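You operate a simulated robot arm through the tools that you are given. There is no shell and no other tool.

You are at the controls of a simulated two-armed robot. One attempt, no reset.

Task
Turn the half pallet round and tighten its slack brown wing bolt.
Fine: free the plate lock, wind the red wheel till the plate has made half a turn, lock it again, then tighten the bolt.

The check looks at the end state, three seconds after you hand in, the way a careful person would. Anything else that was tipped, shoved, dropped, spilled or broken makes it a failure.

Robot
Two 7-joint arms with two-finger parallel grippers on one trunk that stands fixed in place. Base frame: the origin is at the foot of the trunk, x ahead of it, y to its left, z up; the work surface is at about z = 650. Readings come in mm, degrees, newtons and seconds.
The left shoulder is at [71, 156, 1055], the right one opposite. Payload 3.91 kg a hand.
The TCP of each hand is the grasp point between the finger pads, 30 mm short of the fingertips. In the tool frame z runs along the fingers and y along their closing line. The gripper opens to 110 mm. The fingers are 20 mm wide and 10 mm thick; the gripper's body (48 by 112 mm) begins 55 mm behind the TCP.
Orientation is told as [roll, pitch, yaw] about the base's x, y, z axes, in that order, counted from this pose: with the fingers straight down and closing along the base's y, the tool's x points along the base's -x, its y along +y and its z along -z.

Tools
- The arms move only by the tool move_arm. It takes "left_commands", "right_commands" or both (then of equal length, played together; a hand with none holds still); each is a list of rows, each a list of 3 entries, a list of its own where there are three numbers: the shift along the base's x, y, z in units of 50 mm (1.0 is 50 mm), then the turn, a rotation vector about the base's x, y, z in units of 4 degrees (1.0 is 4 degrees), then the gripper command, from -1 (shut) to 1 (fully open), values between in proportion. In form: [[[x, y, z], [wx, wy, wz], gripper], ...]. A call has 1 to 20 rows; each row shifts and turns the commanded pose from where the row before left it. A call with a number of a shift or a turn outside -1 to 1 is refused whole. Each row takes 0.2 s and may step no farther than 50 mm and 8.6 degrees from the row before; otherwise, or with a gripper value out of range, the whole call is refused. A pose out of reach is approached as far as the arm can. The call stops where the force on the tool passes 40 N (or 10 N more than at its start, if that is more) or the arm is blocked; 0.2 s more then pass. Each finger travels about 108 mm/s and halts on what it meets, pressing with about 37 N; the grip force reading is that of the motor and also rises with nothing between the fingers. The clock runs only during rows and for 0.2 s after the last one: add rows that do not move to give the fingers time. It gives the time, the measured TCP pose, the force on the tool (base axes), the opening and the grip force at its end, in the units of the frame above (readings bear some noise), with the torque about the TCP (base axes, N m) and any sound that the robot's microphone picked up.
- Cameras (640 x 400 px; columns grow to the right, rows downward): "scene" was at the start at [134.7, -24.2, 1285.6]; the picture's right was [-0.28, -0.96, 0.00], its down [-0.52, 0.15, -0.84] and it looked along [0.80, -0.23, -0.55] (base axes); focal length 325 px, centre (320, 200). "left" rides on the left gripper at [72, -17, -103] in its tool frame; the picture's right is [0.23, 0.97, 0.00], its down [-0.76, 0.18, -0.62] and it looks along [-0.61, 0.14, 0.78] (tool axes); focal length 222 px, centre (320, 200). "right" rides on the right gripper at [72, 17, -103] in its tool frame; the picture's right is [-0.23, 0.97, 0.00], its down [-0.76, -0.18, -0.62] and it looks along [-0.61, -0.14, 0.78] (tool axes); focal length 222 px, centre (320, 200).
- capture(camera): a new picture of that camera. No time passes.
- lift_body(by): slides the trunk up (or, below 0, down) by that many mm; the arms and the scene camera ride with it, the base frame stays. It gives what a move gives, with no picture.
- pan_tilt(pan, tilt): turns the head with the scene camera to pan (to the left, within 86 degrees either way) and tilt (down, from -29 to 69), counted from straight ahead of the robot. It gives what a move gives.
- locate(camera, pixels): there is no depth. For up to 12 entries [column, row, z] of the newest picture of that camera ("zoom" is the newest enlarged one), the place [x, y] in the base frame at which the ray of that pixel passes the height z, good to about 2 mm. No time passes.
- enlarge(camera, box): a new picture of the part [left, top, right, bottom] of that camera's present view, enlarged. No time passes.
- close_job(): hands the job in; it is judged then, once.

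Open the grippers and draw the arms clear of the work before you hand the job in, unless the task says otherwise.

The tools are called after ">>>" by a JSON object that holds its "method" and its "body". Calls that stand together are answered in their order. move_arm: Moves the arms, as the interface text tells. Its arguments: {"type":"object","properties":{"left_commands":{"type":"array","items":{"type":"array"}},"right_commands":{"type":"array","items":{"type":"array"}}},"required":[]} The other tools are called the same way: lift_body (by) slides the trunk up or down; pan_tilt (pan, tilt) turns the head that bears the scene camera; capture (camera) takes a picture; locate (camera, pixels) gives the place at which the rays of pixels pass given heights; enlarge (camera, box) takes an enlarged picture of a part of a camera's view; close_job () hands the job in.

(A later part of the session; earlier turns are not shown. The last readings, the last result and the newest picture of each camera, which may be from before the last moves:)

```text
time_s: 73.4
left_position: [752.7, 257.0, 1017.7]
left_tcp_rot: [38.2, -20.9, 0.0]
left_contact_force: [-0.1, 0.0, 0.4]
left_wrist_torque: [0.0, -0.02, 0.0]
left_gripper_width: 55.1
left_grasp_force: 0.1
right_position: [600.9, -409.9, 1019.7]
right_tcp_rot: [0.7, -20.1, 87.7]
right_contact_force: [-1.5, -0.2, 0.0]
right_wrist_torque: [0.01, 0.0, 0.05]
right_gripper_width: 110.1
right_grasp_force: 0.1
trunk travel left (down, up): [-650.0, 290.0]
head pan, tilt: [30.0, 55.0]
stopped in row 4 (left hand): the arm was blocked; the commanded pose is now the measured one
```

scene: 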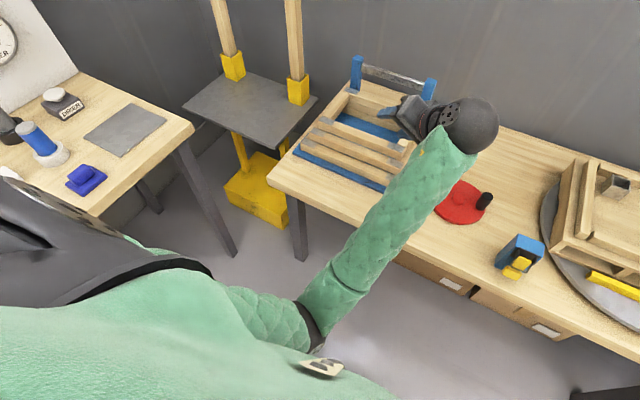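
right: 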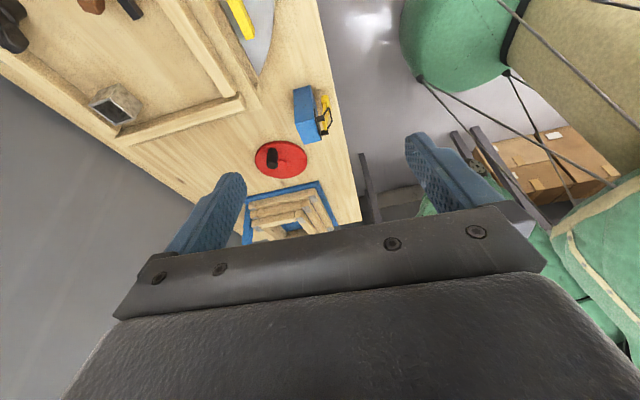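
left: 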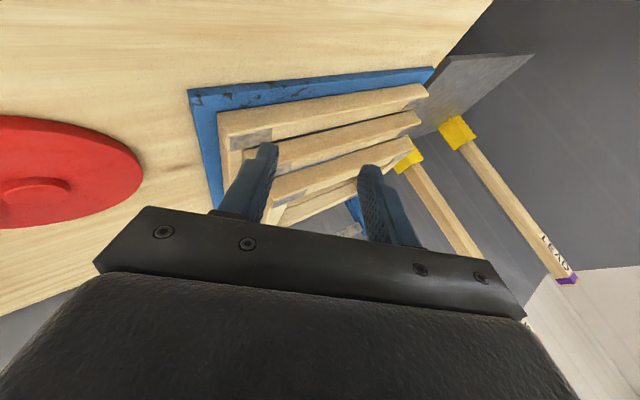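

>>> {"method": "move_arm", "body": {"left_commands": [[[0.2, 0, 0.2], [-1, 0.5, 0], 0], [[0.2, 0, 0.2], [-1, 0.5, 0], 0], [[0.2, 0, 0.2], [-1, 0.5, 0], 0], [[0, 0, 0], [-1, 0.5, 0], 0]]}}

>>> {"method": "capture", "body": {"camera": "scene"}}

```text
time_s: 74.6
left_position: [792.3, 325.4, 1040.8]
left_tcp_rot: [26.8, -12.9, 7.1]
left_contact_force: [-0.1, 0.1, -0.1]
left_wrist_torque: [0.01, 0.0, 0.0]
left_gripper_width: 55.3
left_grasp_force: 0.0
left hand out of reach, approached as far as the arm can: row 4
right_position: [601.3, -409.4, 1019.5]
right_tcp_rot: [0.7, -19.9, 87.7]
right_contact_force: [0.2, 0.3, 0.0]
right_wrist_torque: [-0.01, 0.0, 0.03]
right_gripper_width: 110.2
right_grasp_force: 0.0
trunk travel left (down, up): [-650.0, 290.0]
head pan, tilt: [30.0, 55.0]
stopped in row 4 (left hand): the arm was blocked; the commanded pose is now the measured one
```

```text
taken
```

scene: 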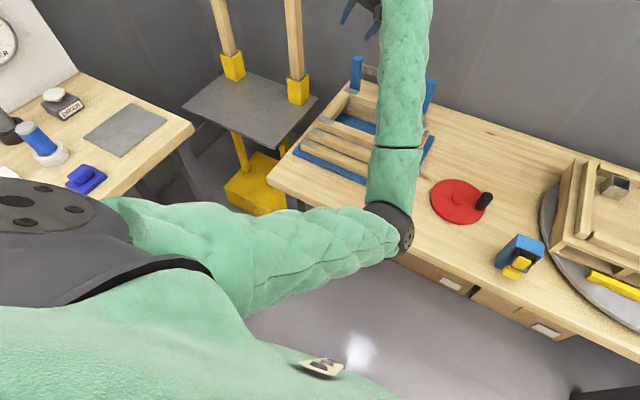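

The left arm is now extended high over the back-left, clear of everything. I return the right wrist to zero orientation so its camera looks forward over the bolts.

>>> {"method": "move_arm", "body": {"right_commands": [[[0, -0.1, 0], [-1, 0, 0], 1], [[0, -0.1, 0], [-1, 0, 0], 1], [[0, -0.1, 0], [-1, 0, 0], 1], [[0, -0.1, 0], [-1, 0, 0], 1], [[0, -0.1, 0], [-1, 0, 0], 1], [[0, -0.1, 0], [0, 0, -1], 1], [[0, 0, 0], [0, 0, -1], 1], [[0, 0, 0], [0, 0, -1], 1], [[0, 0, 0], [0, 0, -1], 1], [[0, 0, 0], [0, 0, -1], 1], [[0, 0, 0], [0, 0, -1], 1], [[0, 0, 0], [0, 0, -1], 1], [[0, 0, 0], [0, 0, -1], 1], [[0, 0, 0], [0, 0, -1], 1], [[0, 0, 0], [0, 0, -1], 1], [[0, 0, 0], [0, 0, -1], 1], [[0, 0, 0], [0, 0, -1], 1], [[0, 0, 0], [0, 0, -1], 1], [[0, 0, 0], [0, 0, -1], 1], [[0, 0, 0], [0, 0, -1], 1]]}}

>>> {"method": "move_arm", "body": {"right_commands": [[[0, 0, 0], [0, 0, -1], 1], [[0, 0, 0], [0, 0, -1], 1], [[0, 0, 0], [0, 0, -1], 1], [[0, 0, 0], [0, 0, -1], 1], [[0, 0, 0], [0, 0, -1], 1], [[0, 0, 0], [0, 0, -1], 1], [[0, 0, 0], [0, 0, -1], 1], [[0, 0, 0], [0, 0, 0], 1]]}}

>>> {"method": "pan_tilt", "body": {"pan": -28, "tilt": 45}}

>>> {"method": "capture", "body": {"camera": "scene"}}

>>> {"method": "capture", "body": {"camera": "right"}}

```text
time_s: 78.8
left_position: [791.8, 326.6, 1040.7]
left_tcp_rot: [26.7, -12.8, 7.1]
left_contact_force: [0.0, -0.9, 0.1]
left_wrist_torque: [0.01, 0.03, -0.01]
left_gripper_width: 54.8
left_grasp_force: 0.1
right_position: [600.5, -441.3, 1020.0]
right_tcp_rot: [-0.1, 0.0, 27.8]
right_contact_force: [-0.1, 1.1, 0.3]
right_wrist_torque: [-0.04, 0.02, -0.01]
right_gripper_width: 109.9
right_grasp_force: 0.0
trunk travel left (down, up): [-650.0, 290.0]
head pan, tilt: [30.0, 55.0]
```

```text
time_s: 80.6
left_position: [790.9, 327.5, 1040.7]
left_tcp_rot: [26.7, -12.9, 7.1]
left_contact_force: [-0.3, -0.3, -0.3]
left_wrist_torque: [0.0, 0.0, 0.04]
left_gripper_width: 54.8
left_grasp_force: 0.0
right_position: [602.6, -441.2, 1021.0]
right_tcp_rot: [-0.1, 0.0, -0.2]
right_contact_force: [-0.7, -0.4, 0.0]
right_wrist_torque: [0.0, 0.02, 0.02]
right_gripper_width: 110.1
right_grasp_force: 0.1
trunk travel left (down, up): [-650.0, 290.0]
head pan, tilt: [30.0, 55.0]
```

```text
time_s: 81.8
left_position: [791.8, 326.9, 1039.4]
left_tcp_rot: [26.7, -12.9, 7.2]
left_contact_force: [0.6, 0.6, 0.0]
left_wrist_torque: [0.0, -0.01, -0.03]
left_gripper_width: 55.0
left_grasp_force: 0.1
right_position: [601.2, -442.4, 1020.0]
right_tcp_rot: [-0.1, 0.0, -0.1]
right_contact_force: [1.1, 0.2, -1.5]
right_wrist_torque: [0.02, 0.01, -0.03]
right_gripper_width: 110.0
right_grasp_force: 0.2
trunk travel left (down, up): [-650.0, 290.0]
head pan, tilt: [-28.0, 45.0]
```

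```text
taken
```

scene: 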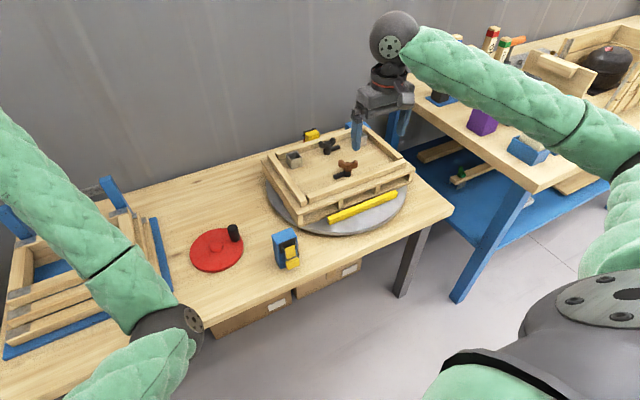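

```text
taken
```

right: 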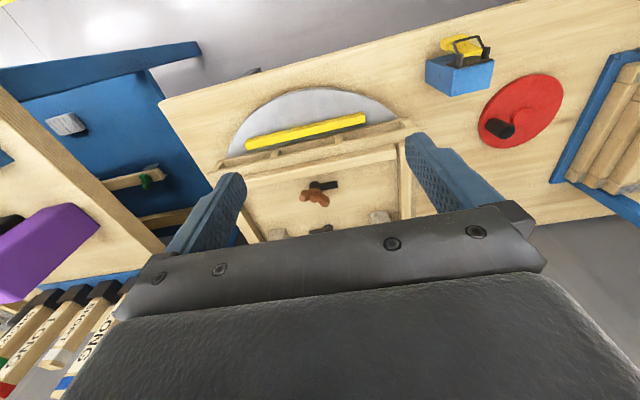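

I zoom both views on the brown wing bolt.

>>> {"method": "enlarge", "body": {"camera": "right", "box": [270, 165, 370, 235]}}

>>> {"method": "enlarge", "body": {"camera": "scene", "box": [310, 130, 380, 190]}}

```text
5.71 times, centred on (320, 200) of right
```

zoom: 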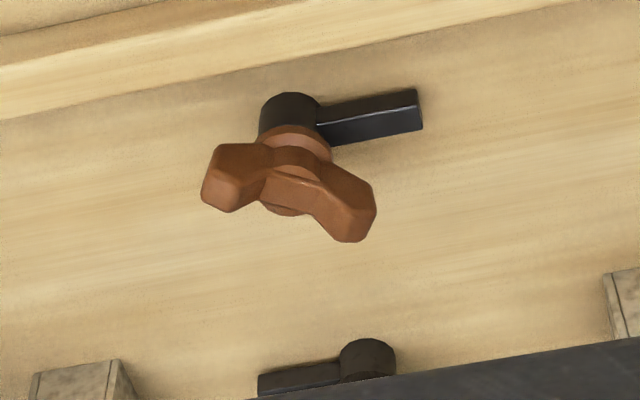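

```text
6.67 times, centred on (345, 160) of scene
```

zoom: 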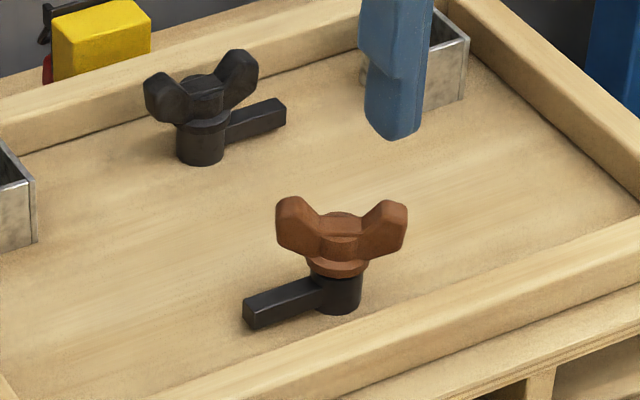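

>>> {"method": "locate", "body": {"camera": "zoom", "pixels": [[338, 306, 686], [340, 222, 730], [340, 222, 740], [340, 222, 750], [297, 222, 740], [297, 222, 750], [390, 222, 740], [390, 222, 750], [338, 268, 710], [338, 268, 720], [338, 268, 730], [203, 155, 686]]}}

>>> {"method": "enlarge", "body": {"camera": "right", "box": [270, 165, 370, 235]}}

>>> {"method": "locate", "body": {"camera": "zoom", "pixels": [[289, 115, 686], [292, 185, 730], [292, 185, 740], [292, 185, 750], [235, 185, 740], [235, 185, 750], [350, 212, 740], [350, 212, 750], [293, 145, 710], [293, 145, 720], [293, 145, 730]]}}

```text
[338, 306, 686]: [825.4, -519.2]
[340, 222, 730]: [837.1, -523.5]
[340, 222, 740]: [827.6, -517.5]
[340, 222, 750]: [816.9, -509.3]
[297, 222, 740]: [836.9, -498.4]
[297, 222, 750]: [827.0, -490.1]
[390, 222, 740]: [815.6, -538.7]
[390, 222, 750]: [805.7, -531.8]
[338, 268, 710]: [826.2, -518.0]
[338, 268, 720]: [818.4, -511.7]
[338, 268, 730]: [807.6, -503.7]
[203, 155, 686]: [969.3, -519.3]
```

```text
5.71 times, centred on (320, 200) of right
```

zoom: 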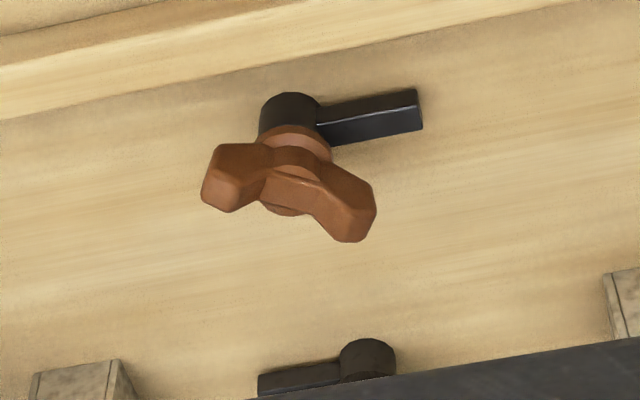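

```text
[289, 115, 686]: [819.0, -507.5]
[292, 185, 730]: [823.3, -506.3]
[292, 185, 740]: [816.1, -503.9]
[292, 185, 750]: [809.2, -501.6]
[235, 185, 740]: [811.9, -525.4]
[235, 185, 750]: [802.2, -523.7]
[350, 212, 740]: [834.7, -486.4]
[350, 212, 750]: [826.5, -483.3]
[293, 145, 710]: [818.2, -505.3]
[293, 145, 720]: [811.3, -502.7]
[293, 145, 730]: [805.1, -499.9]
```

The two views disagree slightly, implying the deck is higher than 686 (maybe ~705). I check the left elbow's whereabouts before lowering the trunk, then get an overhead view of the bolt.

>>> {"method": "locate", "body": {"camera": "scene", "pixels": [[180, 330, 900], [180, 330, 1000], [180, 330, 1100], [120, 270, 900], [120, 270, 1000], [60, 190, 1000]]}}

>>> {"method": "move_arm", "body": {"right_commands": [[[0.9, -0.25, 0], [0, 0, 0], 1], [[0.9, -0.25, 0], [0, 0, 0], 1], [[0.9, -0.25, 0], [0, 0, 0], 1], [[0.9, -0.25, 0], [0, 0, 0], 1], [[0.9, -0.25, 0], [0, 0, 0], 1], [[0.9, -0.25, 0], [0, 0, 0], 1], [[0, 0, 0], [0, 0, 0], 1]]}}

>>> {"method": "capture", "body": {"camera": "right"}}

```text
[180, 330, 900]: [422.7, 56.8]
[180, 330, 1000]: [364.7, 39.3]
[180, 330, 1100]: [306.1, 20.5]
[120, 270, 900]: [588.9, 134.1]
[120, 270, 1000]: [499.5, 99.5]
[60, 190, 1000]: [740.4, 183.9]
```

```text
time_s: 83.5
left_position: [792.5, 327.2, 1041.7]
left_tcp_rot: [26.8, -13.1, 7.0]
left_contact_force: [-0.7, -0.1, 0.3]
left_wrist_torque: [0.01, -0.01, 0.02]
left_gripper_width: 55.4
left_grasp_force: 0.0
right_position: [869.7, -517.8, 1020.1]
right_tcp_rot: [-0.1, 0.0, 0.0]
right_contact_force: [0.8, 0.2, 0.0]
right_wrist_torque: [0.01, -0.02, 0.01]
right_gripper_width: 109.9
right_grasp_force: 0.0
trunk travel left (down, up): [-650.0, 290.0]
head pan, tilt: [-28.0, 45.0]
```

```text
taken
```

right: 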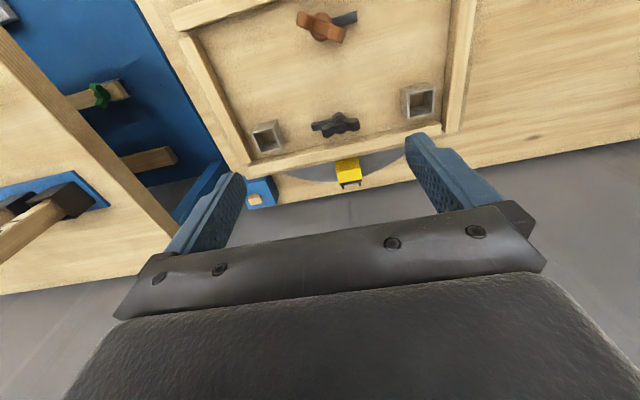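

The bolt is now almost straight below the wrist camera (323,27). I read its position and wing direction.

>>> {"method": "enlarge", "body": {"camera": "right", "box": [280, 0, 370, 60]}}

>>> {"method": "locate", "body": {"camera": "right", "pixels": [[323, 27, 700], [323, 27, 730], [323, 27, 750], [343, 18, 710], [335, 127, 700], [335, 127, 740]]}}

```text
6.67 times, centred on (325, 30) of right
```

zoom: 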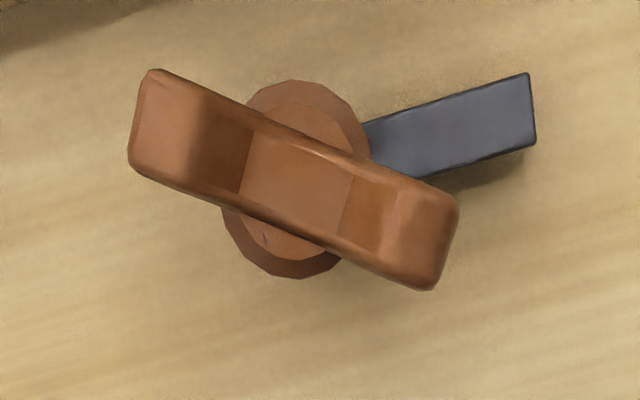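

```text
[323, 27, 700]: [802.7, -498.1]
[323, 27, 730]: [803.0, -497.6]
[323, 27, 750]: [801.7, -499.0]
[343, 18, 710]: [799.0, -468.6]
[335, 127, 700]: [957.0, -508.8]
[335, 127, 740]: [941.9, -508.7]
```

>>> {"method": "locate", "body": {"camera": "zoom", "pixels": [[165, 120, 760], [425, 240, 760], [293, 178, 760], [293, 178, 735], [200, 150, 760], [390, 225, 760], [243, 180, 735], [350, 180, 735]]}}

>>> {"method": "enlarge", "body": {"camera": "scene", "box": [310, 130, 380, 190]}}

```text
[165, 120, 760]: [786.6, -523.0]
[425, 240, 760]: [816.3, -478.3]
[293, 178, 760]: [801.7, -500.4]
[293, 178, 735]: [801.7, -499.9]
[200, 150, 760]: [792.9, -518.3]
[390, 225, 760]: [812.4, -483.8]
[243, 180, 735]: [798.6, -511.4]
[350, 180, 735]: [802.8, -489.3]
```

```text
6.67 times, centred on (345, 160) of scene
```

zoom: 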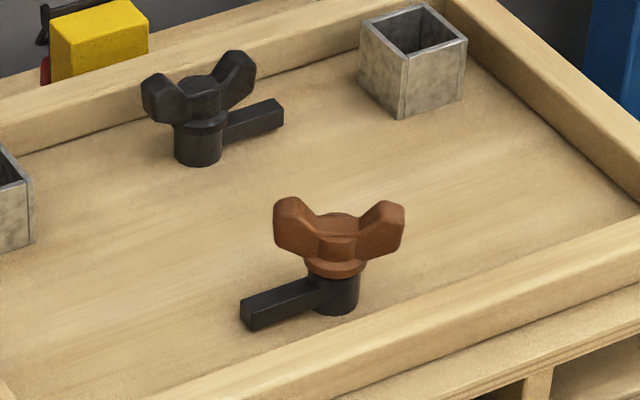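

Bolt centre is (802,-500); the wings run at about 58° from the x axis. I turn the right hand to yaw +58 so the fingers close across the wings' flats, and move over the bolt.

>>> {"method": "move_arm", "body": {"right_commands": [[[-0.136, 0.036, 0], [0, 0, 1], 1], [[-0.136, 0.036, 0], [0, 0, 1], 1], [[-0.136, 0.036, 0], [0, 0, 1], 1], [[-0.136, 0.036, 0], [0, 0, 1], 1], [[-0.136, 0.036, 0], [0, 0, 1], 1], [[-0.136, 0.036, 0], [0, 0, 1], 1], [[-0.136, 0.036, 0], [0, 0, 1], 1], [[-0.136, 0.036, 0], [0, 0, 1], 1], [[-0.136, 0.036, 0], [0, 0, 1], 1], [[-0.136, 0.036, 0], [0, 0, 1], 1], [[0, 0, -0.5], [0, 0, 1], 1], [[0, 0, -0.8], [0, 0, 1], 0.6], [[0, 0, -0.8], [0, 0, 1], 0.2], [[0, 0, -0.6], [0, 0, 1], 0.1], [[0, 0, 0], [0, 0, 0.5], 0.1], [[0, 0, 0], [0, 0, 0], 0.1]]}}

>>> {"method": "capture", "body": {"camera": "right"}}

>>> {"method": "capture", "body": {"camera": "scene"}}

```text
time_s: 86.8
left_position: [793.2, 327.0, 1039.6]
left_tcp_rot: [26.7, -12.9, 7.1]
left_contact_force: [-0.1, -0.5, -0.1]
left_wrist_torque: [-0.01, 0.0, -0.02]
left_gripper_width: 55.0
left_grasp_force: 0.0
right_position: [802.4, -496.6, 885.2]
right_tcp_rot: [0.1, 0.1, 57.9]
right_contact_force: [0.1, 0.8, -0.3]
right_wrist_torque: [-0.03, -0.03, -0.02]
right_gripper_width: 60.2
right_grasp_force: 0.1
trunk travel left (down, up): [-650.0, 290.0]
head pan, tilt: [-28.0, 45.0]
```

```text
taken
```

right: 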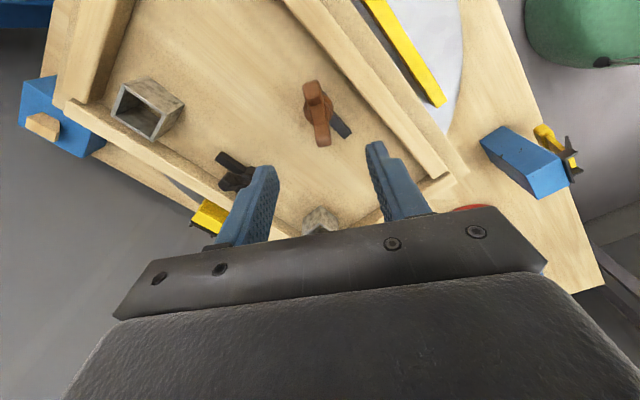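

```text
taken
```

scene: 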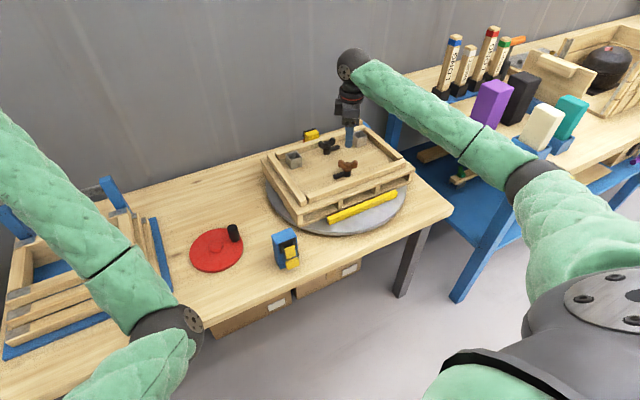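

The wings now line up with the gripper's x direction in the image (318,112). I verify the location from this new viewpoint.

>>> {"method": "enlarge", "body": {"camera": "right", "box": [270, 60, 370, 160]}}

>>> {"method": "locate", "body": {"camera": "zoom", "pixels": [[320, 195, 745], [320, 195, 755], [320, 195, 765], [280, 115, 770], [345, 290, 770], [280, 115, 760], [345, 290, 760], [310, 145, 740]]}}

```text
4.00 times, centred on (320, 110) of right
```

zoom: 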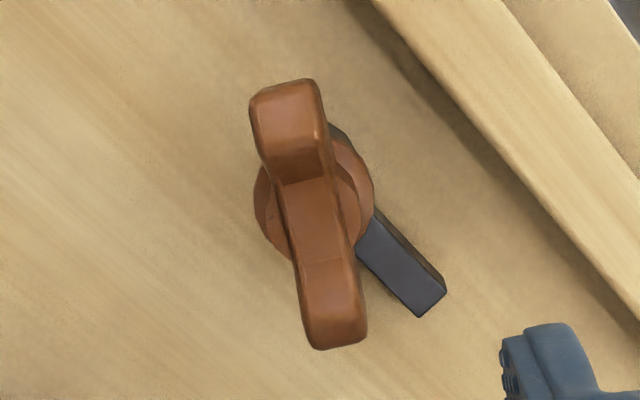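

```text
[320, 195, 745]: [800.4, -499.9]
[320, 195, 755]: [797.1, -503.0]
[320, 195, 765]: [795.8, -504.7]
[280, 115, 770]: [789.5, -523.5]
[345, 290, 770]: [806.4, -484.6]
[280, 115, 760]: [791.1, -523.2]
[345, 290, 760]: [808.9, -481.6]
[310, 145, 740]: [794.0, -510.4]
```

Two independent views give wing angle ≈57° and centre (801.5,-499.5). I centre and descend so the fingertips reach about z=755, then look.

>>> {"method": "move_arm", "body": {"right_commands": [[[-0.018, -0.058, -0.6], [0, 0, 0], 0.1], [[0, 0, -0.6], [0, 0, 0], 0.1], [[0, 0, -0.5], [0, 0, 0], 0.1], [[0, 0, -0.3], [0, 0, 0], 0.1], [[0, 0, 0], [0, 0, 0], 0.1]]}}

>>> {"method": "capture", "body": {"camera": "right"}}

>>> {"method": "enlarge", "body": {"camera": "scene", "box": [310, 130, 380, 190]}}

```text
time_s: 88.0
left_position: [790.8, 327.1, 1040.6]
left_tcp_rot: [26.7, -13.0, 7.2]
left_contact_force: [0.6, -0.7, 0.3]
left_wrist_torque: [-0.05, 0.0, 0.0]
left_gripper_width: 54.9
left_grasp_force: 0.1
right_position: [801.6, -502.4, 785.7]
right_tcp_rot: [-0.1, 0.0, 57.9]
right_contact_force: [-0.7, 0.4, -0.1]
right_wrist_torque: [0.06, 0.01, 0.0]
right_gripper_width: 60.6
right_grasp_force: 0.1
trunk travel left (down, up): [-650.0, 290.0]
head pan, tilt: [-28.0, 45.0]
```

```text
taken
```

right: 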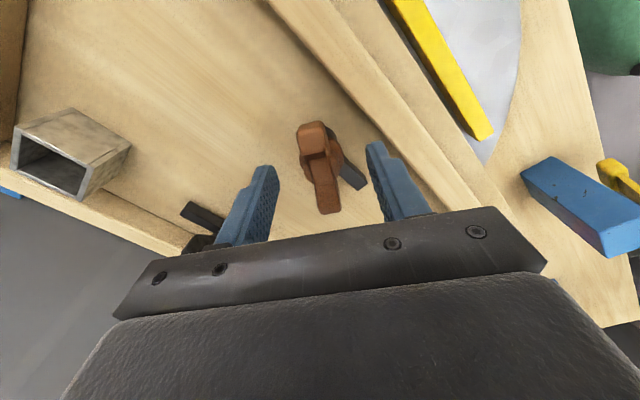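

```text
6.67 times, centred on (345, 160) of scene
```

zoom: 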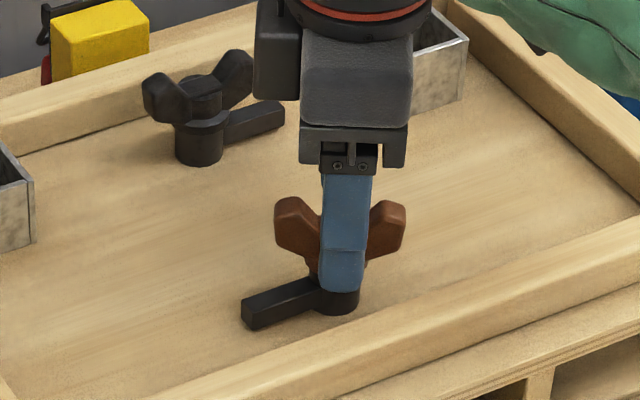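

Fingers straddle the wings. I centre y by +2 mm, lower a few mm and close on the bar to see the width.

>>> {"method": "move_arm", "body": {"right_commands": [[[0, 0.05, -0.08], [0, 0, 0], 0.1], [[0, 0, 0], [0, 0, 0], -0.4], [[0, 0, 0], [0, 0, 0], -0.75], [[0, 0, 0], [0, 0, 0], -0.9], [[0, 0, 0], [0, 0, 0], -0.9]]}}

>>> {"method": "capture", "body": {"camera": "right"}}

>>> {"method": "enlarge", "body": {"camera": "scene", "box": [310, 130, 380, 190]}}

```text
time_s: 89.2
left_position: [791.8, 326.3, 1040.7]
left_tcp_rot: [26.6, -12.9, 7.1]
left_contact_force: [-0.2, 0.7, 0.7]
left_wrist_torque: [0.0, -0.02, 0.0]
left_gripper_width: 55.2
left_grasp_force: 0.1
right_position: [802.2, -498.8, 781.5]
right_tcp_rot: [-0.1, -0.1, 57.9]
right_contact_force: [10.2, -6.2, 2.7]
right_wrist_torque: [-0.06, -0.06, -0.03]
right_gripper_width: 17.6
right_grasp_force: 36.6
trunk travel left (down, up): [-650.0, 290.0]
head pan, tilt: [-28.0, 45.0]
```

```text
taken
```

right: 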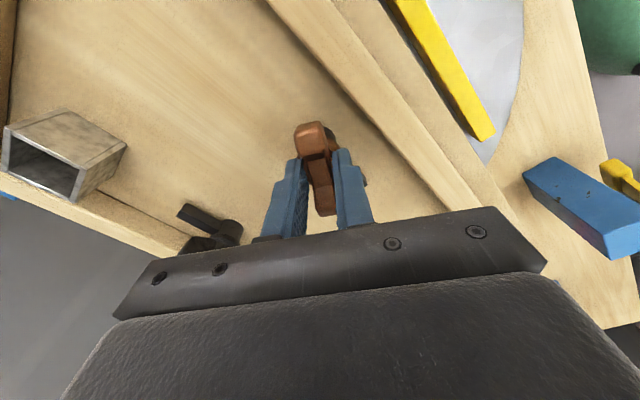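

```text
6.67 times, centred on (345, 160) of scene
```

zoom: 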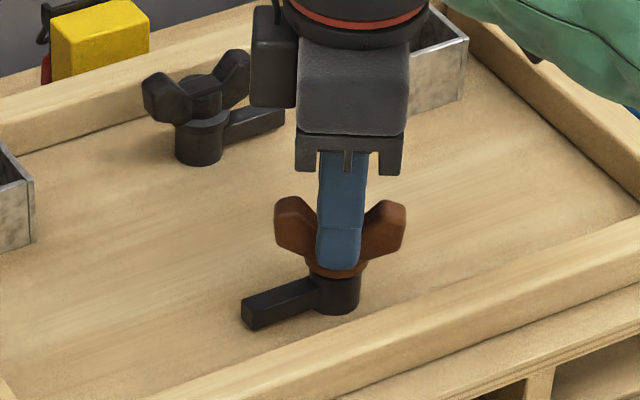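

Gripped flat on the bar at 17.6 mm. I start turning clockwise (seen from above) by 20° and read the torque.

>>> {"method": "move_arm", "body": {"right_commands": [[[0, 0, 0], [0, 0, -1], -1], [[0, 0, 0], [0, 0, -1], -1], [[0, 0, 0], [0, 0, -1], -1], [[0, 0, 0], [0, 0, -1], -1], [[0, 0, 0], [0, 0, -1], -1], [[0, 0, 0], [0, 0, 0], -1]]}}

>>> {"method": "enlarge", "body": {"camera": "scene", "box": [310, 130, 380, 190]}}

```text
time_s: 90.7
left_position: [792.6, 326.1, 1040.8]
left_tcp_rot: [26.7, -12.9, 7.0]
left_contact_force: [0.6, 0.4, -0.2]
left_wrist_torque: [0.02, -0.01, -0.03]
left_gripper_width: 55.3
left_grasp_force: 0.2
right_position: [802.3, -500.5, 781.8]
right_tcp_rot: [0.0, 0.0, 37.8]
right_contact_force: [24.0, -22.2, 12.1]
right_wrist_torque: [-0.62, 0.09, 0.01]
right_gripper_width: 17.8
right_grasp_force: 36.7
trunk travel left (down, up): [-650.0, 290.0]
head pan, tilt: [-28.0, 45.0]
```

```text
6.67 times, centred on (345, 160) of scene
```

zoom: 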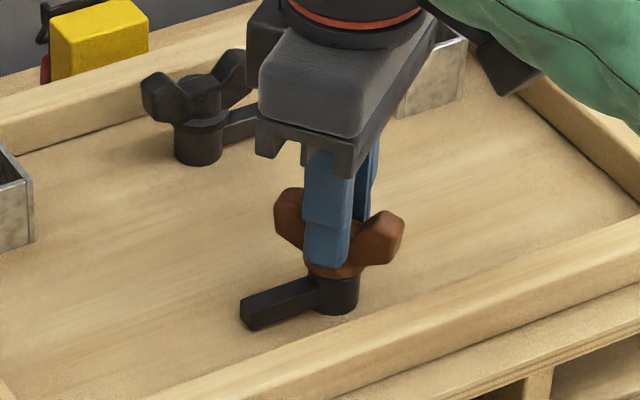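

Turned 20° with negligible torque. I relieve the side load by shifting ~1.5 mm and continue another 40°.

>>> {"method": "move_arm", "body": {"right_commands": [[[0.02, -0.025, 0], [0, 0, 0], -1], [[0, 0, 0], [0, 0, -1], -1], [[0, 0, 0], [0, 0, -1], -1], [[0, 0, 0], [0, 0, -1], -1], [[0, 0, 0], [0, 0, -1], -1], [[0, 0, 0], [0, 0, -1], -1], [[0, 0, 0], [0, 0, 0], -1]]}}

>>> {"method": "enlarge", "body": {"camera": "scene", "box": [310, 130, 380, 190]}}

```text
time_s: 92.2
left_position: [792.6, 326.0, 1041.2]
left_tcp_rot: [26.8, -13.0, 7.1]
left_contact_force: [-0.4, -0.9, 0.2]
left_wrist_torque: [0.02, 0.05, 0.03]
left_gripper_width: 54.9
left_grasp_force: 0.1
right_position: [802.3, -498.6, 780.6]
right_tcp_rot: [0.0, 0.1, 17.7]
right_contact_force: [6.5, -14.0, 9.1]
right_wrist_torque: [0.08, -0.8, 0.0]
right_gripper_width: 17.8
right_grasp_force: 36.4
trunk travel left (down, up): [-650.0, 290.0]
head pan, tilt: [-28.0, 45.0]
```

```text
6.67 times, centred on (345, 160) of scene
```

zoom: 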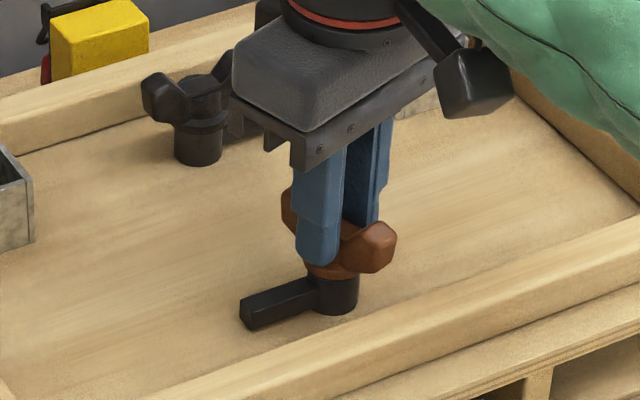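

Torque still nil. I continue clockwise by 40°.

>>> {"method": "move_arm", "body": {"right_commands": [[[0, -0.015, 0], [0, 0, -1], -1], [[0, 0, 0], [0, 0, -1], -1], [[0, 0, 0], [0, 0, -1], -1], [[0, 0, 0], [0, 0, -1], -1], [[0, 0, 0], [0, 0, -1], -1], [[0, 0, 0], [0, 0, -1], -1], [[0, 0, 0], [0, 0, -1], -1], [[0, 0, 0], [0, 0, -1], -1], [[0, 0, 0], [0, 0, -1], -1], [[0, 0, 0], [0, 0, -1], -1], [[0, 0, 0], [0, 0, 0], -1]]}}

>>> {"method": "enlarge", "body": {"camera": "scene", "box": [310, 130, 380, 190]}}

```text
time_s: 94.7
left_position: [792.5, 325.8, 1040.4]
left_tcp_rot: [26.6, -12.9, 7.0]
left_contact_force: [0.8, 1.0, 0.2]
left_wrist_torque: [-0.01, -0.01, -0.01]
left_gripper_width: 55.2
left_grasp_force: 0.2
right_position: [803.4, -501.3, 780.3]
right_tcp_rot: [-0.1, 0.0, -22.3]
right_contact_force: [-7.6, 0.0, -0.3]
right_wrist_torque: [0.01, -0.35, 0.01]
right_gripper_width: 17.8
right_grasp_force: 37.2
trunk travel left (down, up): [-650.0, 290.0]
head pan, tilt: [-28.0, 45.0]
```

```text
6.67 times, centred on (345, 160) of scene
```

zoom: 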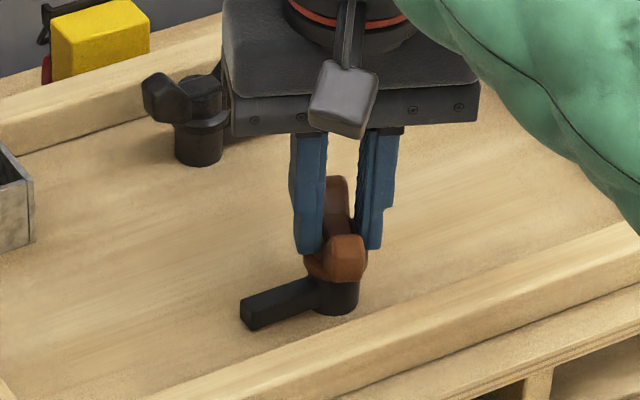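

Still loose after 80°. I keep turning clockwise another 40°.

>>> {"method": "move_arm", "body": {"right_commands": [[[-0.01, 0, 0], [0, 0, -1], -1], [[0, 0, 0], [0, 0, -1], -1], [[0, 0, 0], [0, 0, -1], -1], [[0, 0, 0], [0, 0, -1], -1], [[0, 0, 0], [0, 0, -1], -1], [[0, 0, 0], [0, 0, -1], -1], [[0, 0, 0], [0, 0, -1], -1], [[0, 0, 0], [0, 0, -1], -1], [[0, 0, 0], [0, 0, -1], -1], [[0, 0, 0], [0, 0, -1], -1], [[0, 0, 0], [0, 0, 0], -1]]}}

>>> {"method": "enlarge", "body": {"camera": "scene", "box": [310, 130, 380, 190]}}

```text
time_s: 97.0
left_position: [792.4, 326.5, 1041.3]
left_tcp_rot: [26.7, -12.9, 7.0]
left_contact_force: [-1.2, -0.3, 0.2]
left_wrist_torque: [-0.03, -0.01, 0.0]
left_gripper_width: 54.8
left_grasp_force: 0.1
right_position: [801.5, -500.8, 781.0]
right_tcp_rot: [-0.2, 0.2, -62.2]
right_contact_force: [-6.3, 6.0, 0.1]
right_wrist_torque: [-0.26, -0.46, 0.01]
right_gripper_width: 17.9
right_grasp_force: 37.1
trunk travel left (down, up): [-650.0, 290.0]
head pan, tilt: [-28.0, 45.0]
```

```text
6.67 times, centred on (345, 160) of scene
```

zoom: 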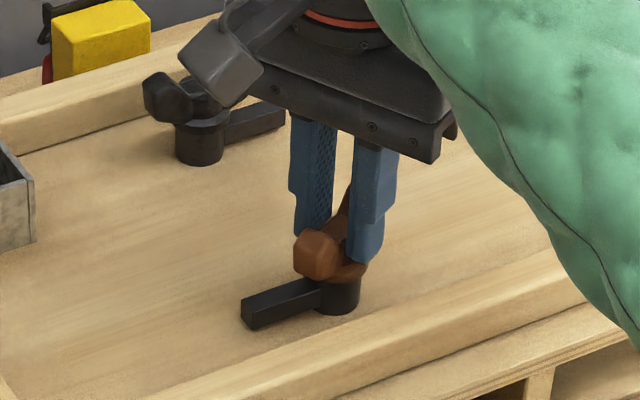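

>>> {"method": "capture", "body": {"camera": "scene"}}

>>> {"method": "capture", "body": {"camera": "right"}}

```text
taken
```

scene: 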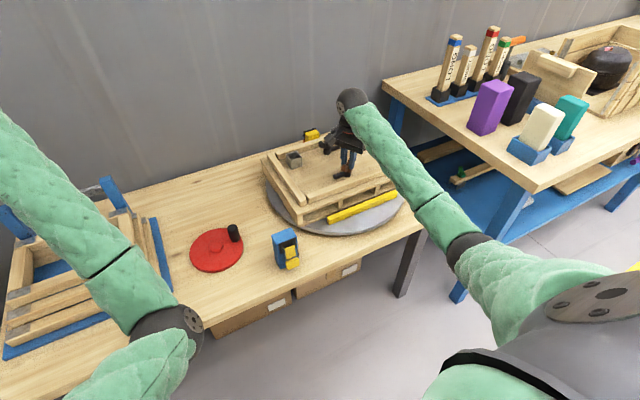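

```text
taken
```

right: 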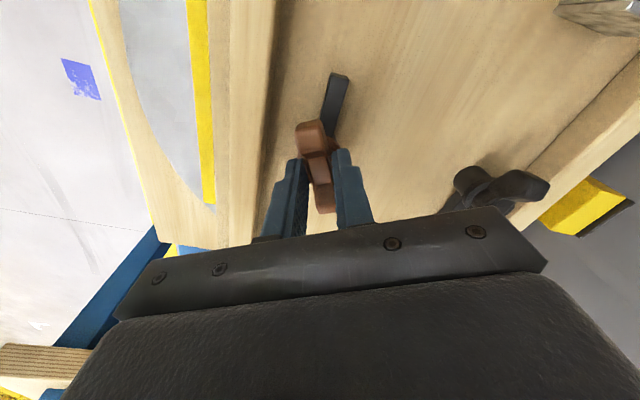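

Everything is clear. I continue clockwise another 40°, watching torque.

>>> {"method": "move_arm", "body": {"right_commands": [[[0, 0, 0], [0, 0, -1], -1], [[0, 0, 0], [0, 0, -1], -1], [[0, 0, 0], [0, 0, -1], -1], [[0, 0, 0], [0, 0, -1], -1], [[0, 0, 0], [0, 0, -1], -1], [[0, 0, 0], [0, 0, -1], -1], [[0, 0, 0], [0, 0, -1], -1], [[0, 0, 0], [0, 0, -1], -1], [[0, 0, 0], [0, 0, -1], -1], [[0, 0, 0], [0, 0, -1], -1], [[0, 0, 0], [0, 0, 0], -1]]}}

>>> {"method": "enlarge", "body": {"camera": "scene", "box": [310, 130, 380, 190]}}

```text
time_s: 99.5
left_position: [791.7, 324.6, 1039.4]
left_tcp_rot: [26.8, -12.9, 7.0]
left_contact_force: [-0.1, -1.0, -0.2]
left_wrist_torque: [0.01, 0.0, 0.0]
left_gripper_width: 55.0
left_grasp_force: 0.1
right_position: [801.9, -502.7, 781.3]
right_tcp_rot: [-0.1, 0.0, -102.1]
right_contact_force: [-11.6, -5.3, 0.1]
right_wrist_torque: [-0.87, 0.03, 1.05]
right_gripper_width: 22.5
right_grasp_force: 36.7
trunk travel left (down, up): [-650.0, 290.0]
head pan, tilt: [-28.0, 45.0]
```

```text
6.67 times, centred on (345, 160) of scene
```

zoom: 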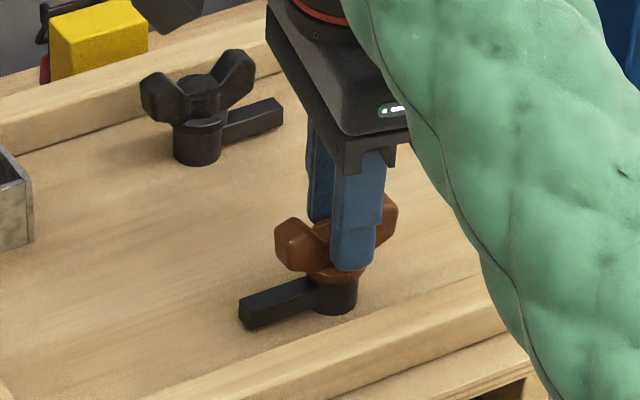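

Torque has risen to 1.05 N·m and the fingers wedged open to 22.5 mm: the bolt has come up tight, with wings now matching the black bolt. I open, realign, regrip and check for remaining slack.

>>> {"method": "move_arm", "body": {"right_commands": [[[0, 0, 0], [0, 0, 0], -0.3], [[0, 0.02, 0], [0, 0, 1], -0.3], [[0, 0.02, 0], [0, 0, 1], -0.3], [[0, 0, 0], [0, 0, 1], -0.3], [[0, 0, 0], [0, 0, 1], -0.3], [[0, 0, 0], [0, 0, 0], -1], [[0, 0, 0], [0, 0, 0], -1], [[0, 0, 0], [0, 0, 0], -1]]}}

>>> {"method": "enlarge", "body": {"camera": "scene", "box": [310, 130, 380, 190]}}

```text
time_s: 101.2
left_position: [792.4, 327.1, 1039.9]
left_tcp_rot: [26.7, -13.0, 7.1]
left_contact_force: [1.1, -0.8, -0.9]
left_wrist_torque: [-0.03, 0.02, 0.0]
left_gripper_width: 54.9
left_grasp_force: 0.0
right_position: [802.1, -498.3, 780.6]
right_tcp_rot: [0.0, 0.0, -86.1]
right_contact_force: [-5.3, 0.4, -0.7]
right_wrist_torque: [-0.49, -0.24, -0.02]
right_gripper_width: 17.9
right_grasp_force: 37.0
trunk travel left (down, up): [-650.0, 290.0]
head pan, tilt: [-28.0, 45.0]
```

```text
6.67 times, centred on (345, 160) of scene
```

zoom: 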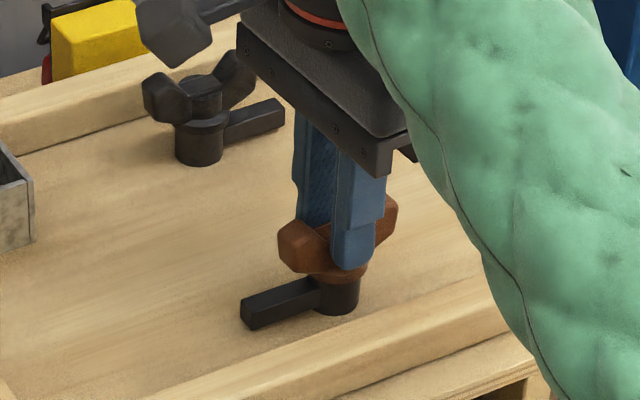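

Flush grip again at yaw -86°. I turn clockwise in small steps, reading torque each time.

>>> {"method": "move_arm", "body": {"right_commands": [[[0, 0, 0], [0, 0, -1], -1], [[0, 0, 0], [0, 0, 0], -1]]}}

>>> {"method": "move_arm", "body": {"right_commands": [[[0, 0, 0], [0, 0, -1], -1], [[0, 0, 0], [0, 0, 0], -1]]}}

>>> {"method": "move_arm", "body": {"right_commands": [[[0, 0, 0], [0, 0, -1], -1], [[0, 0, 0], [0, 0, 0], -1]]}}

```text
time_s: 101.8
left_position: [793.2, 327.7, 1041.3]
left_tcp_rot: [26.7, -12.8, 7.1]
left_contact_force: [0.2, -0.5, 0.4]
left_wrist_torque: [0.02, -0.03, 0.02]
left_gripper_width: 55.0
left_grasp_force: 0.1
right_position: [802.7, -498.6, 779.3]
right_tcp_rot: [-0.2, 0.0, -90.0]
right_contact_force: [-5.3, 1.6, -0.3]
right_wrist_torque: [0.16, -0.22, 0.41]
right_gripper_width: 18.0
right_grasp_force: 36.9
trunk travel left (down, up): [-650.0, 290.0]
head pan, tilt: [-28.0, 45.0]
```

```text
time_s: 102.5
left_position: [792.2, 325.6, 1040.0]
left_tcp_rot: [26.7, -12.9, 7.1]
left_contact_force: [0.7, -0.2, -0.3]
left_wrist_torque: [-0.03, 0.0, 0.01]
left_gripper_width: 54.9
left_grasp_force: 0.1
right_position: [802.5, -499.1, 780.9]
right_tcp_rot: [-0.1, 0.0, -94.1]
right_contact_force: [-1.2, -1.8, 0.0]
right_wrist_torque: [0.28, -0.09, 0.94]
right_gripper_width: 19.3
right_grasp_force: 36.6
trunk travel left (down, up): [-650.0, 290.0]
head pan, tilt: [-28.0, 45.0]
```

```text
time_s: 103.0
left_position: [792.6, 326.9, 1039.9]
left_tcp_rot: [26.7, -12.8, 7.0]
left_contact_force: [0.4, -0.4, -0.1]
left_wrist_torque: [-0.02, -0.03, 0.02]
left_gripper_width: 54.6
left_grasp_force: 0.1
right_position: [803.2, -498.6, 780.8]
right_tcp_rot: [-0.1, 0.0, -98.1]
right_contact_force: [-0.3, 0.3, -1.0]
right_wrist_torque: [0.06, -0.1, 1.02]
right_gripper_width: 20.5
right_grasp_force: 37.6
trunk travel left (down, up): [-650.0, 290.0]
head pan, tilt: [-28.0, 45.0]
```

Torque climbs to ~1.0 N·m while the bar holds at about -88°, so the bolt is against its stop. I repeat one more regrip-and-twist to confirm it doesn't creep any further.

>>> {"method": "move_arm", "body": {"right_commands": [[[0, 0, 0], [0, 0, 0], -0.3], [[0, 0, 0], [0, 0, 1], -0.3], [[0, 0, 0], [0, 0, 1], -0.3], [[0, 0, 0], [0, 0, 0.5], -0.3], [[0, 0, 0], [0, 0, 0], -1], [[0, 0, 0], [0, 0, 0], -1], [[0, 0, 0], [0, 0, 0], -1]]}}

>>> {"method": "move_arm", "body": {"right_commands": [[[0, 0, 0], [0, 0, -1], -1], [[0, 0, 0], [0, 0, 0], -1]]}}

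>>> {"method": "move_arm", "body": {"right_commands": [[[0, 0, 0], [0, 0, -1], -1], [[0, 0, 0], [0, 0, -1], -1], [[0, 0, 0], [0, 0, 0], -1]]}}

```text
time_s: 104.7
left_position: [791.8, 327.2, 1040.5]
left_tcp_rot: [26.7, -12.8, 7.2]
left_contact_force: [-0.4, -0.1, -0.3]
left_wrist_torque: [-0.01, 0.01, 0.01]
left_gripper_width: 55.1
left_grasp_force: 0.1
right_position: [803.7, -498.6, 781.1]
right_tcp_rot: [-0.2, 0.0, -88.1]
right_contact_force: [2.6, 0.4, 0.1]
right_wrist_torque: [0.03, -0.31, 0.0]
right_gripper_width: 17.9
right_grasp_force: 36.8
trunk travel left (down, up): [-650.0, 290.0]
head pan, tilt: [-28.0, 45.0]
```

```text
time_s: 105.2
left_position: [792.7, 327.4, 1040.2]
left_tcp_rot: [26.7, -12.9, 7.2]
left_contact_force: [-0.2, -0.3, 0.1]
left_wrist_torque: [0.01, -0.01, -0.02]
left_gripper_width: 55.0
left_grasp_force: 0.1
right_position: [802.3, -498.8, 780.1]
right_tcp_rot: [-0.2, 0.0, -92.2]
right_contact_force: [3.1, 0.0, 0.3]
right_wrist_torque: [0.06, -0.17, 0.91]
right_gripper_width: 18.2
right_grasp_force: 36.8
trunk travel left (down, up): [-650.0, 290.0]
head pan, tilt: [-28.0, 45.0]
```

```text
time_s: 106.0
left_position: [792.3, 327.1, 1040.8]
left_tcp_rot: [26.7, -12.8, 7.0]
left_contact_force: [0.0, -0.2, -0.5]
left_wrist_torque: [0.05, 0.01, -0.02]
left_gripper_width: 55.0
left_grasp_force: 0.1
right_position: [801.9, -499.3, 781.1]
right_tcp_rot: [-0.1, 0.0, -100.1]
right_contact_force: [3.0, 1.9, 0.4]
right_wrist_torque: [0.13, -0.16, 1.03]
right_gripper_width: 21.4
right_grasp_force: 37.2
trunk travel left (down, up): [-650.0, 290.0]
head pan, tilt: [-28.0, 45.0]
```

No creep: the bar holds at -88° under 1.0 N·m, so the bolt is tight. I open the fingers wide and lift straight up, then retreat.

>>> {"method": "move_arm", "body": {"right_commands": [[[0, 0, 0], [0, 0, 0], -0.3], [[0, 0, 0], [0, 0, 0], 0.1], [[0, 0, 0], [0, 0, 0], 0.1], [[0, 0, 0.5], [0, 0, 0], 0.1], [[0, 0, 0.8], [0, 0, 0], 0.1], [[0, 0, 0.9], [0, 0, 0], 0.5], [[0, 0, 0.9], [0, 0, 0], 1], [[0, 0, 0.9], [0, 0, 0], 1], [[0, 0, 0], [0, 0, 0], 1]]}}

>>> {"method": "capture", "body": {"camera": "scene"}}

>>> {"method": "enlarge", "body": {"camera": "scene", "box": [310, 130, 380, 190]}}

>>> {"method": "capture", "body": {"camera": "right"}}

```text
time_s: 108.0
left_position: [792.8, 327.0, 1040.2]
left_tcp_rot: [26.7, -12.9, 7.0]
left_contact_force: [-0.4, 0.0, -0.7]
left_wrist_torque: [0.01, 0.0, 0.04]
left_gripper_width: 55.1
left_grasp_force: 0.1
right_position: [801.0, -497.7, 979.3]
right_tcp_rot: [-0.3, 0.0, -100.0]
right_contact_force: [1.1, 0.3, -0.2]
right_wrist_torque: [0.02, 0.01, 0.01]
right_gripper_width: 109.9
right_grasp_force: 0.0
trunk travel left (down, up): [-650.0, 290.0]
head pan, tilt: [-28.0, 45.0]
```

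```text
taken
```

scene: 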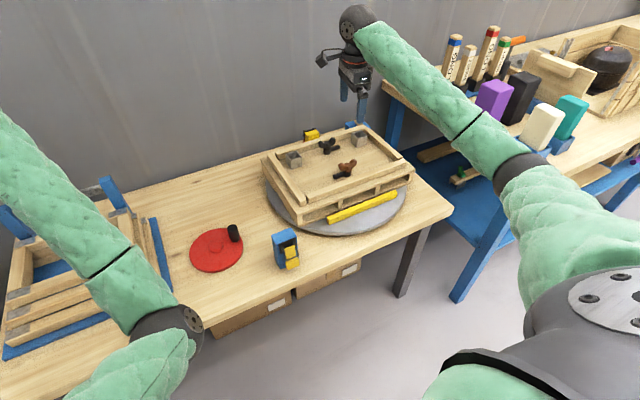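

```text
6.67 times, centred on (345, 160) of scene
```

zoom: 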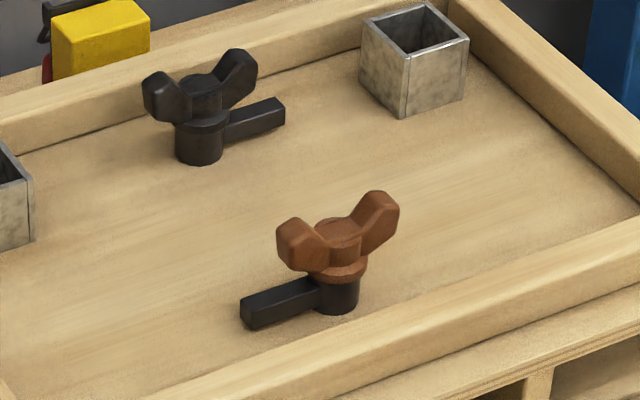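

```text
taken
```

right: 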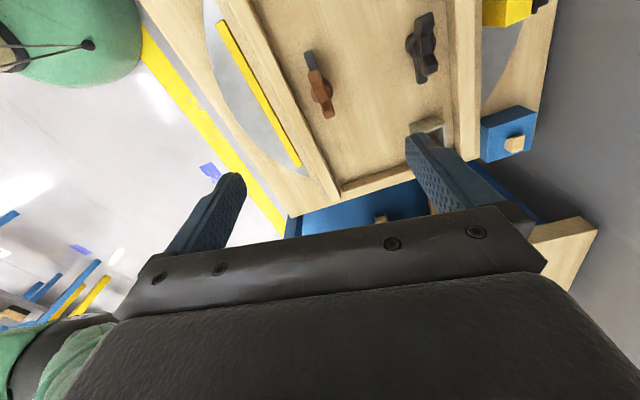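

The brown bolt's wings are now parallel to the tight black one's. I re-measure the pallet heading with the corrected deck height to confirm the half turn held, and recheck the latch.

>>> {"method": "enlarge", "body": {"camera": "scene", "box": [250, 110, 430, 250]}}

>>> {"method": "enlarge", "body": {"camera": "scene", "box": [255, 215, 325, 285]}}

```text
2.86 times, centred on (340, 180) of scene
```

zoom: 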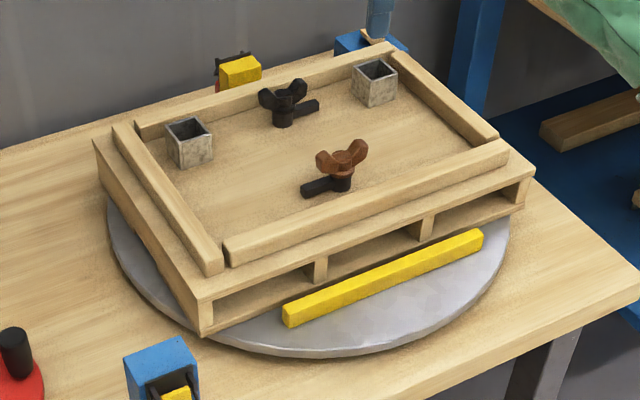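

```text
5.71 times, centred on (290, 250) of scene
```

zoom: 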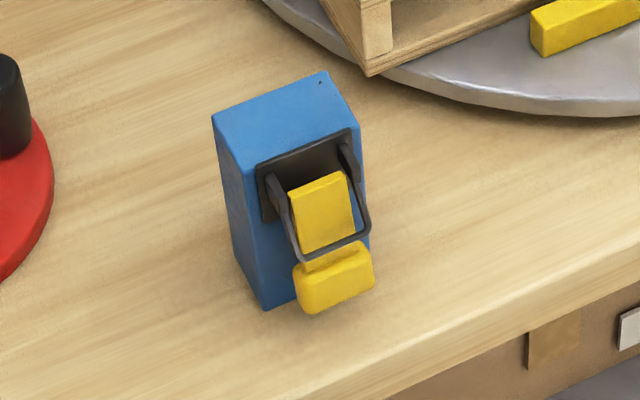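

>>> {"method": "enlarge", "body": {"camera": "scene", "box": [250, 110, 430, 250]}}

>>> {"method": "locate", "body": {"camera": "zoom", "pixels": [[200, 300, 715], [536, 172, 715], [95, 143, 715], [228, 250, 740], [508, 155, 740], [285, 312, 650], [484, 235, 650], [203, 336, 650], [525, 208, 650]]}}

>>> {"method": "locate", "body": {"camera": "right", "pixels": [[218, 22, 650], [298, 165, 650], [334, 203, 740], [258, 10, 740], [452, 5, 740], [458, 140, 740]]}}

```text
2.86 times, centred on (340, 180) of scene
```

zoom: 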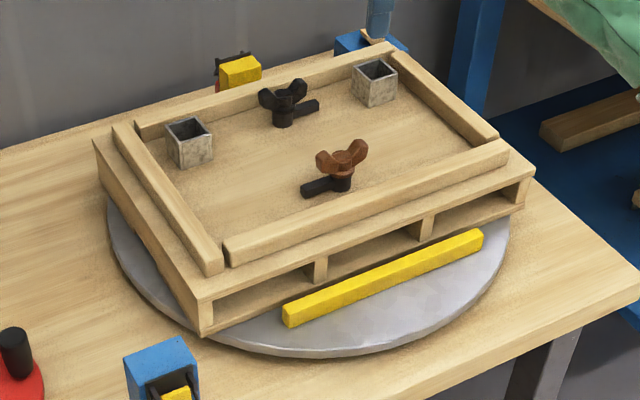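

```text
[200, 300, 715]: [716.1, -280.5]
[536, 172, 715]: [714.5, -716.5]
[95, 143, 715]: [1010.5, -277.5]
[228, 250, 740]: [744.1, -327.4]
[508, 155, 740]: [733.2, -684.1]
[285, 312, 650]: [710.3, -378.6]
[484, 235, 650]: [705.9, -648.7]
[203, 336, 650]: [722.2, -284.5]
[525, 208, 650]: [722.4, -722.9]
```

```text
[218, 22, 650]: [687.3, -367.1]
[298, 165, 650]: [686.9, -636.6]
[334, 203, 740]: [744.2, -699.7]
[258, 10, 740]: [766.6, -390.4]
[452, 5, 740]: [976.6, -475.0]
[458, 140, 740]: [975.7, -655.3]
```

Heading is 89.8° versus 89.8° at the start: a true half turn, and the latch is shut. I open both grippers and draw the arms back clear of the work.

>>> {"method": "move_arm", "body": {"left_commands": [[[0, 0, 0], [0, 0, 0], 0.5], [[0, 0, 0], [0, 0, 0], 1], [[0, 0, 0], [0, 0, 0], 1], [[0, 0, 0], [0, 0, 0], 1], [[0, 0, 0], [0, 0, 0], 1], [[0, 0, 0], [0, 0, 0], 1]], "right_commands": [[[-0.6, 0, 0.4], [0, 0, 0], 1], [[-0.7, 0, 0.4], [0, 0, 0], 1], [[-0.8, 0, 0.2], [0, 0, 0], 1], [[-0.8, 0, 0], [0, 0, 0], 1], [[-0.6, 0, 0], [0, 0, 0], 1], [[0, 0, 0], [0, 0, 0], 1]]}}

>>> {"method": "capture", "body": {"camera": "scene"}}

```text
time_s: 109.5
left_position: [791.9, 326.6, 1040.5]
left_tcp_rot: [26.8, -13.0, 7.2]
left_contact_force: [0.4, 0.4, -1.0]
left_wrist_torque: [-0.01, 0.0, 0.02]
left_gripper_width: 109.9
left_grasp_force: 0.0
right_position: [628.2, -498.7, 1030.7]
right_tcp_rot: [-0.2, 0.0, -100.0]
right_contact_force: [-0.3, -1.1, -0.5]
right_wrist_torque: [0.0, 0.01, 0.03]
right_gripper_width: 110.0
right_grasp_force: 0.2
trunk travel left (down, up): [-650.0, 290.0]
head pan, tilt: [-28.0, 45.0]
```

```text
taken
```

scene: 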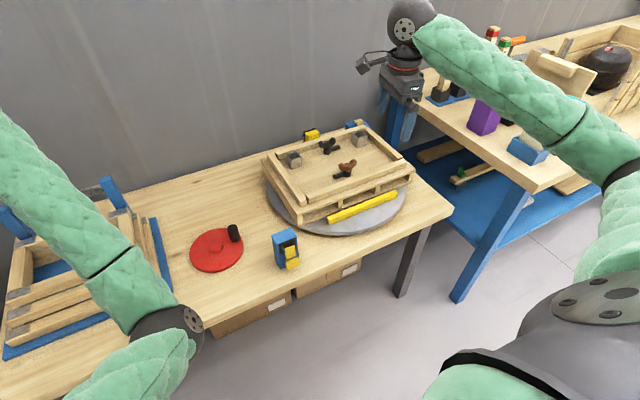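

I take a last look at the left side to be sure the frame stack and tray are untouched.

>>> {"method": "pan_tilt", "body": {"pan": 12, "tilt": 40}}

>>> {"method": "capture", "body": {"camera": "scene"}}

>>> {"method": "capture", "body": {"camera": "left"}}

```text
time_s: 110.5
left_position: [791.9, 326.8, 1041.1]
left_tcp_rot: [26.6, -12.8, 7.2]
left_contact_force: [0.3, -0.8, 0.7]
left_wrist_torque: [0.0, -0.01, -0.01]
left_gripper_width: 110.0
left_grasp_force: 0.1
right_position: [626.6, -498.0, 1031.4]
right_tcp_rot: [-0.1, 0.0, -100.1]
right_contact_force: [-0.2, -0.1, 0.1]
right_wrist_torque: [0.01, 0.02, 0.0]
right_gripper_width: 110.2
right_grasp_force: 0.1
trunk travel left (down, up): [-650.0, 290.0]
head pan, tilt: [12.0, 40.0]
```

```text
taken
```

scene: 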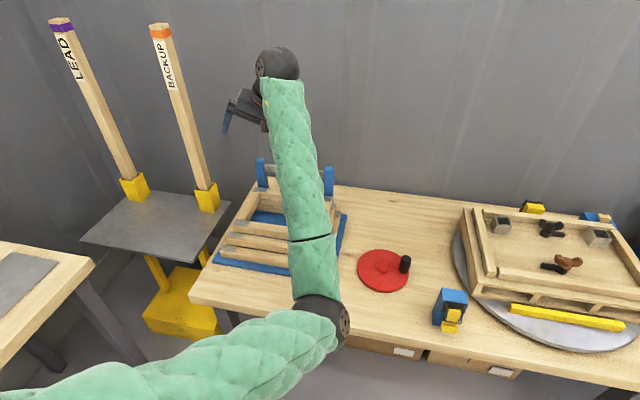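

```text
taken
```

left: 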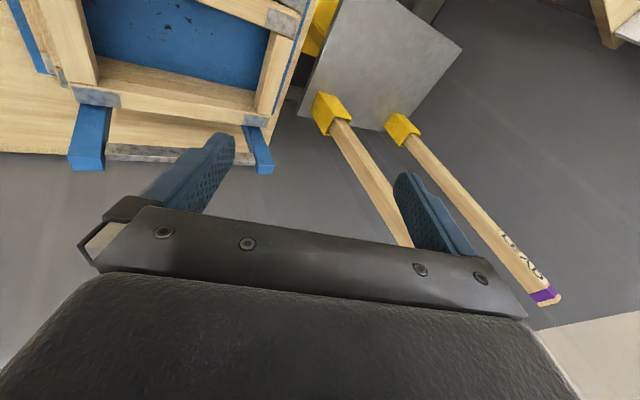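

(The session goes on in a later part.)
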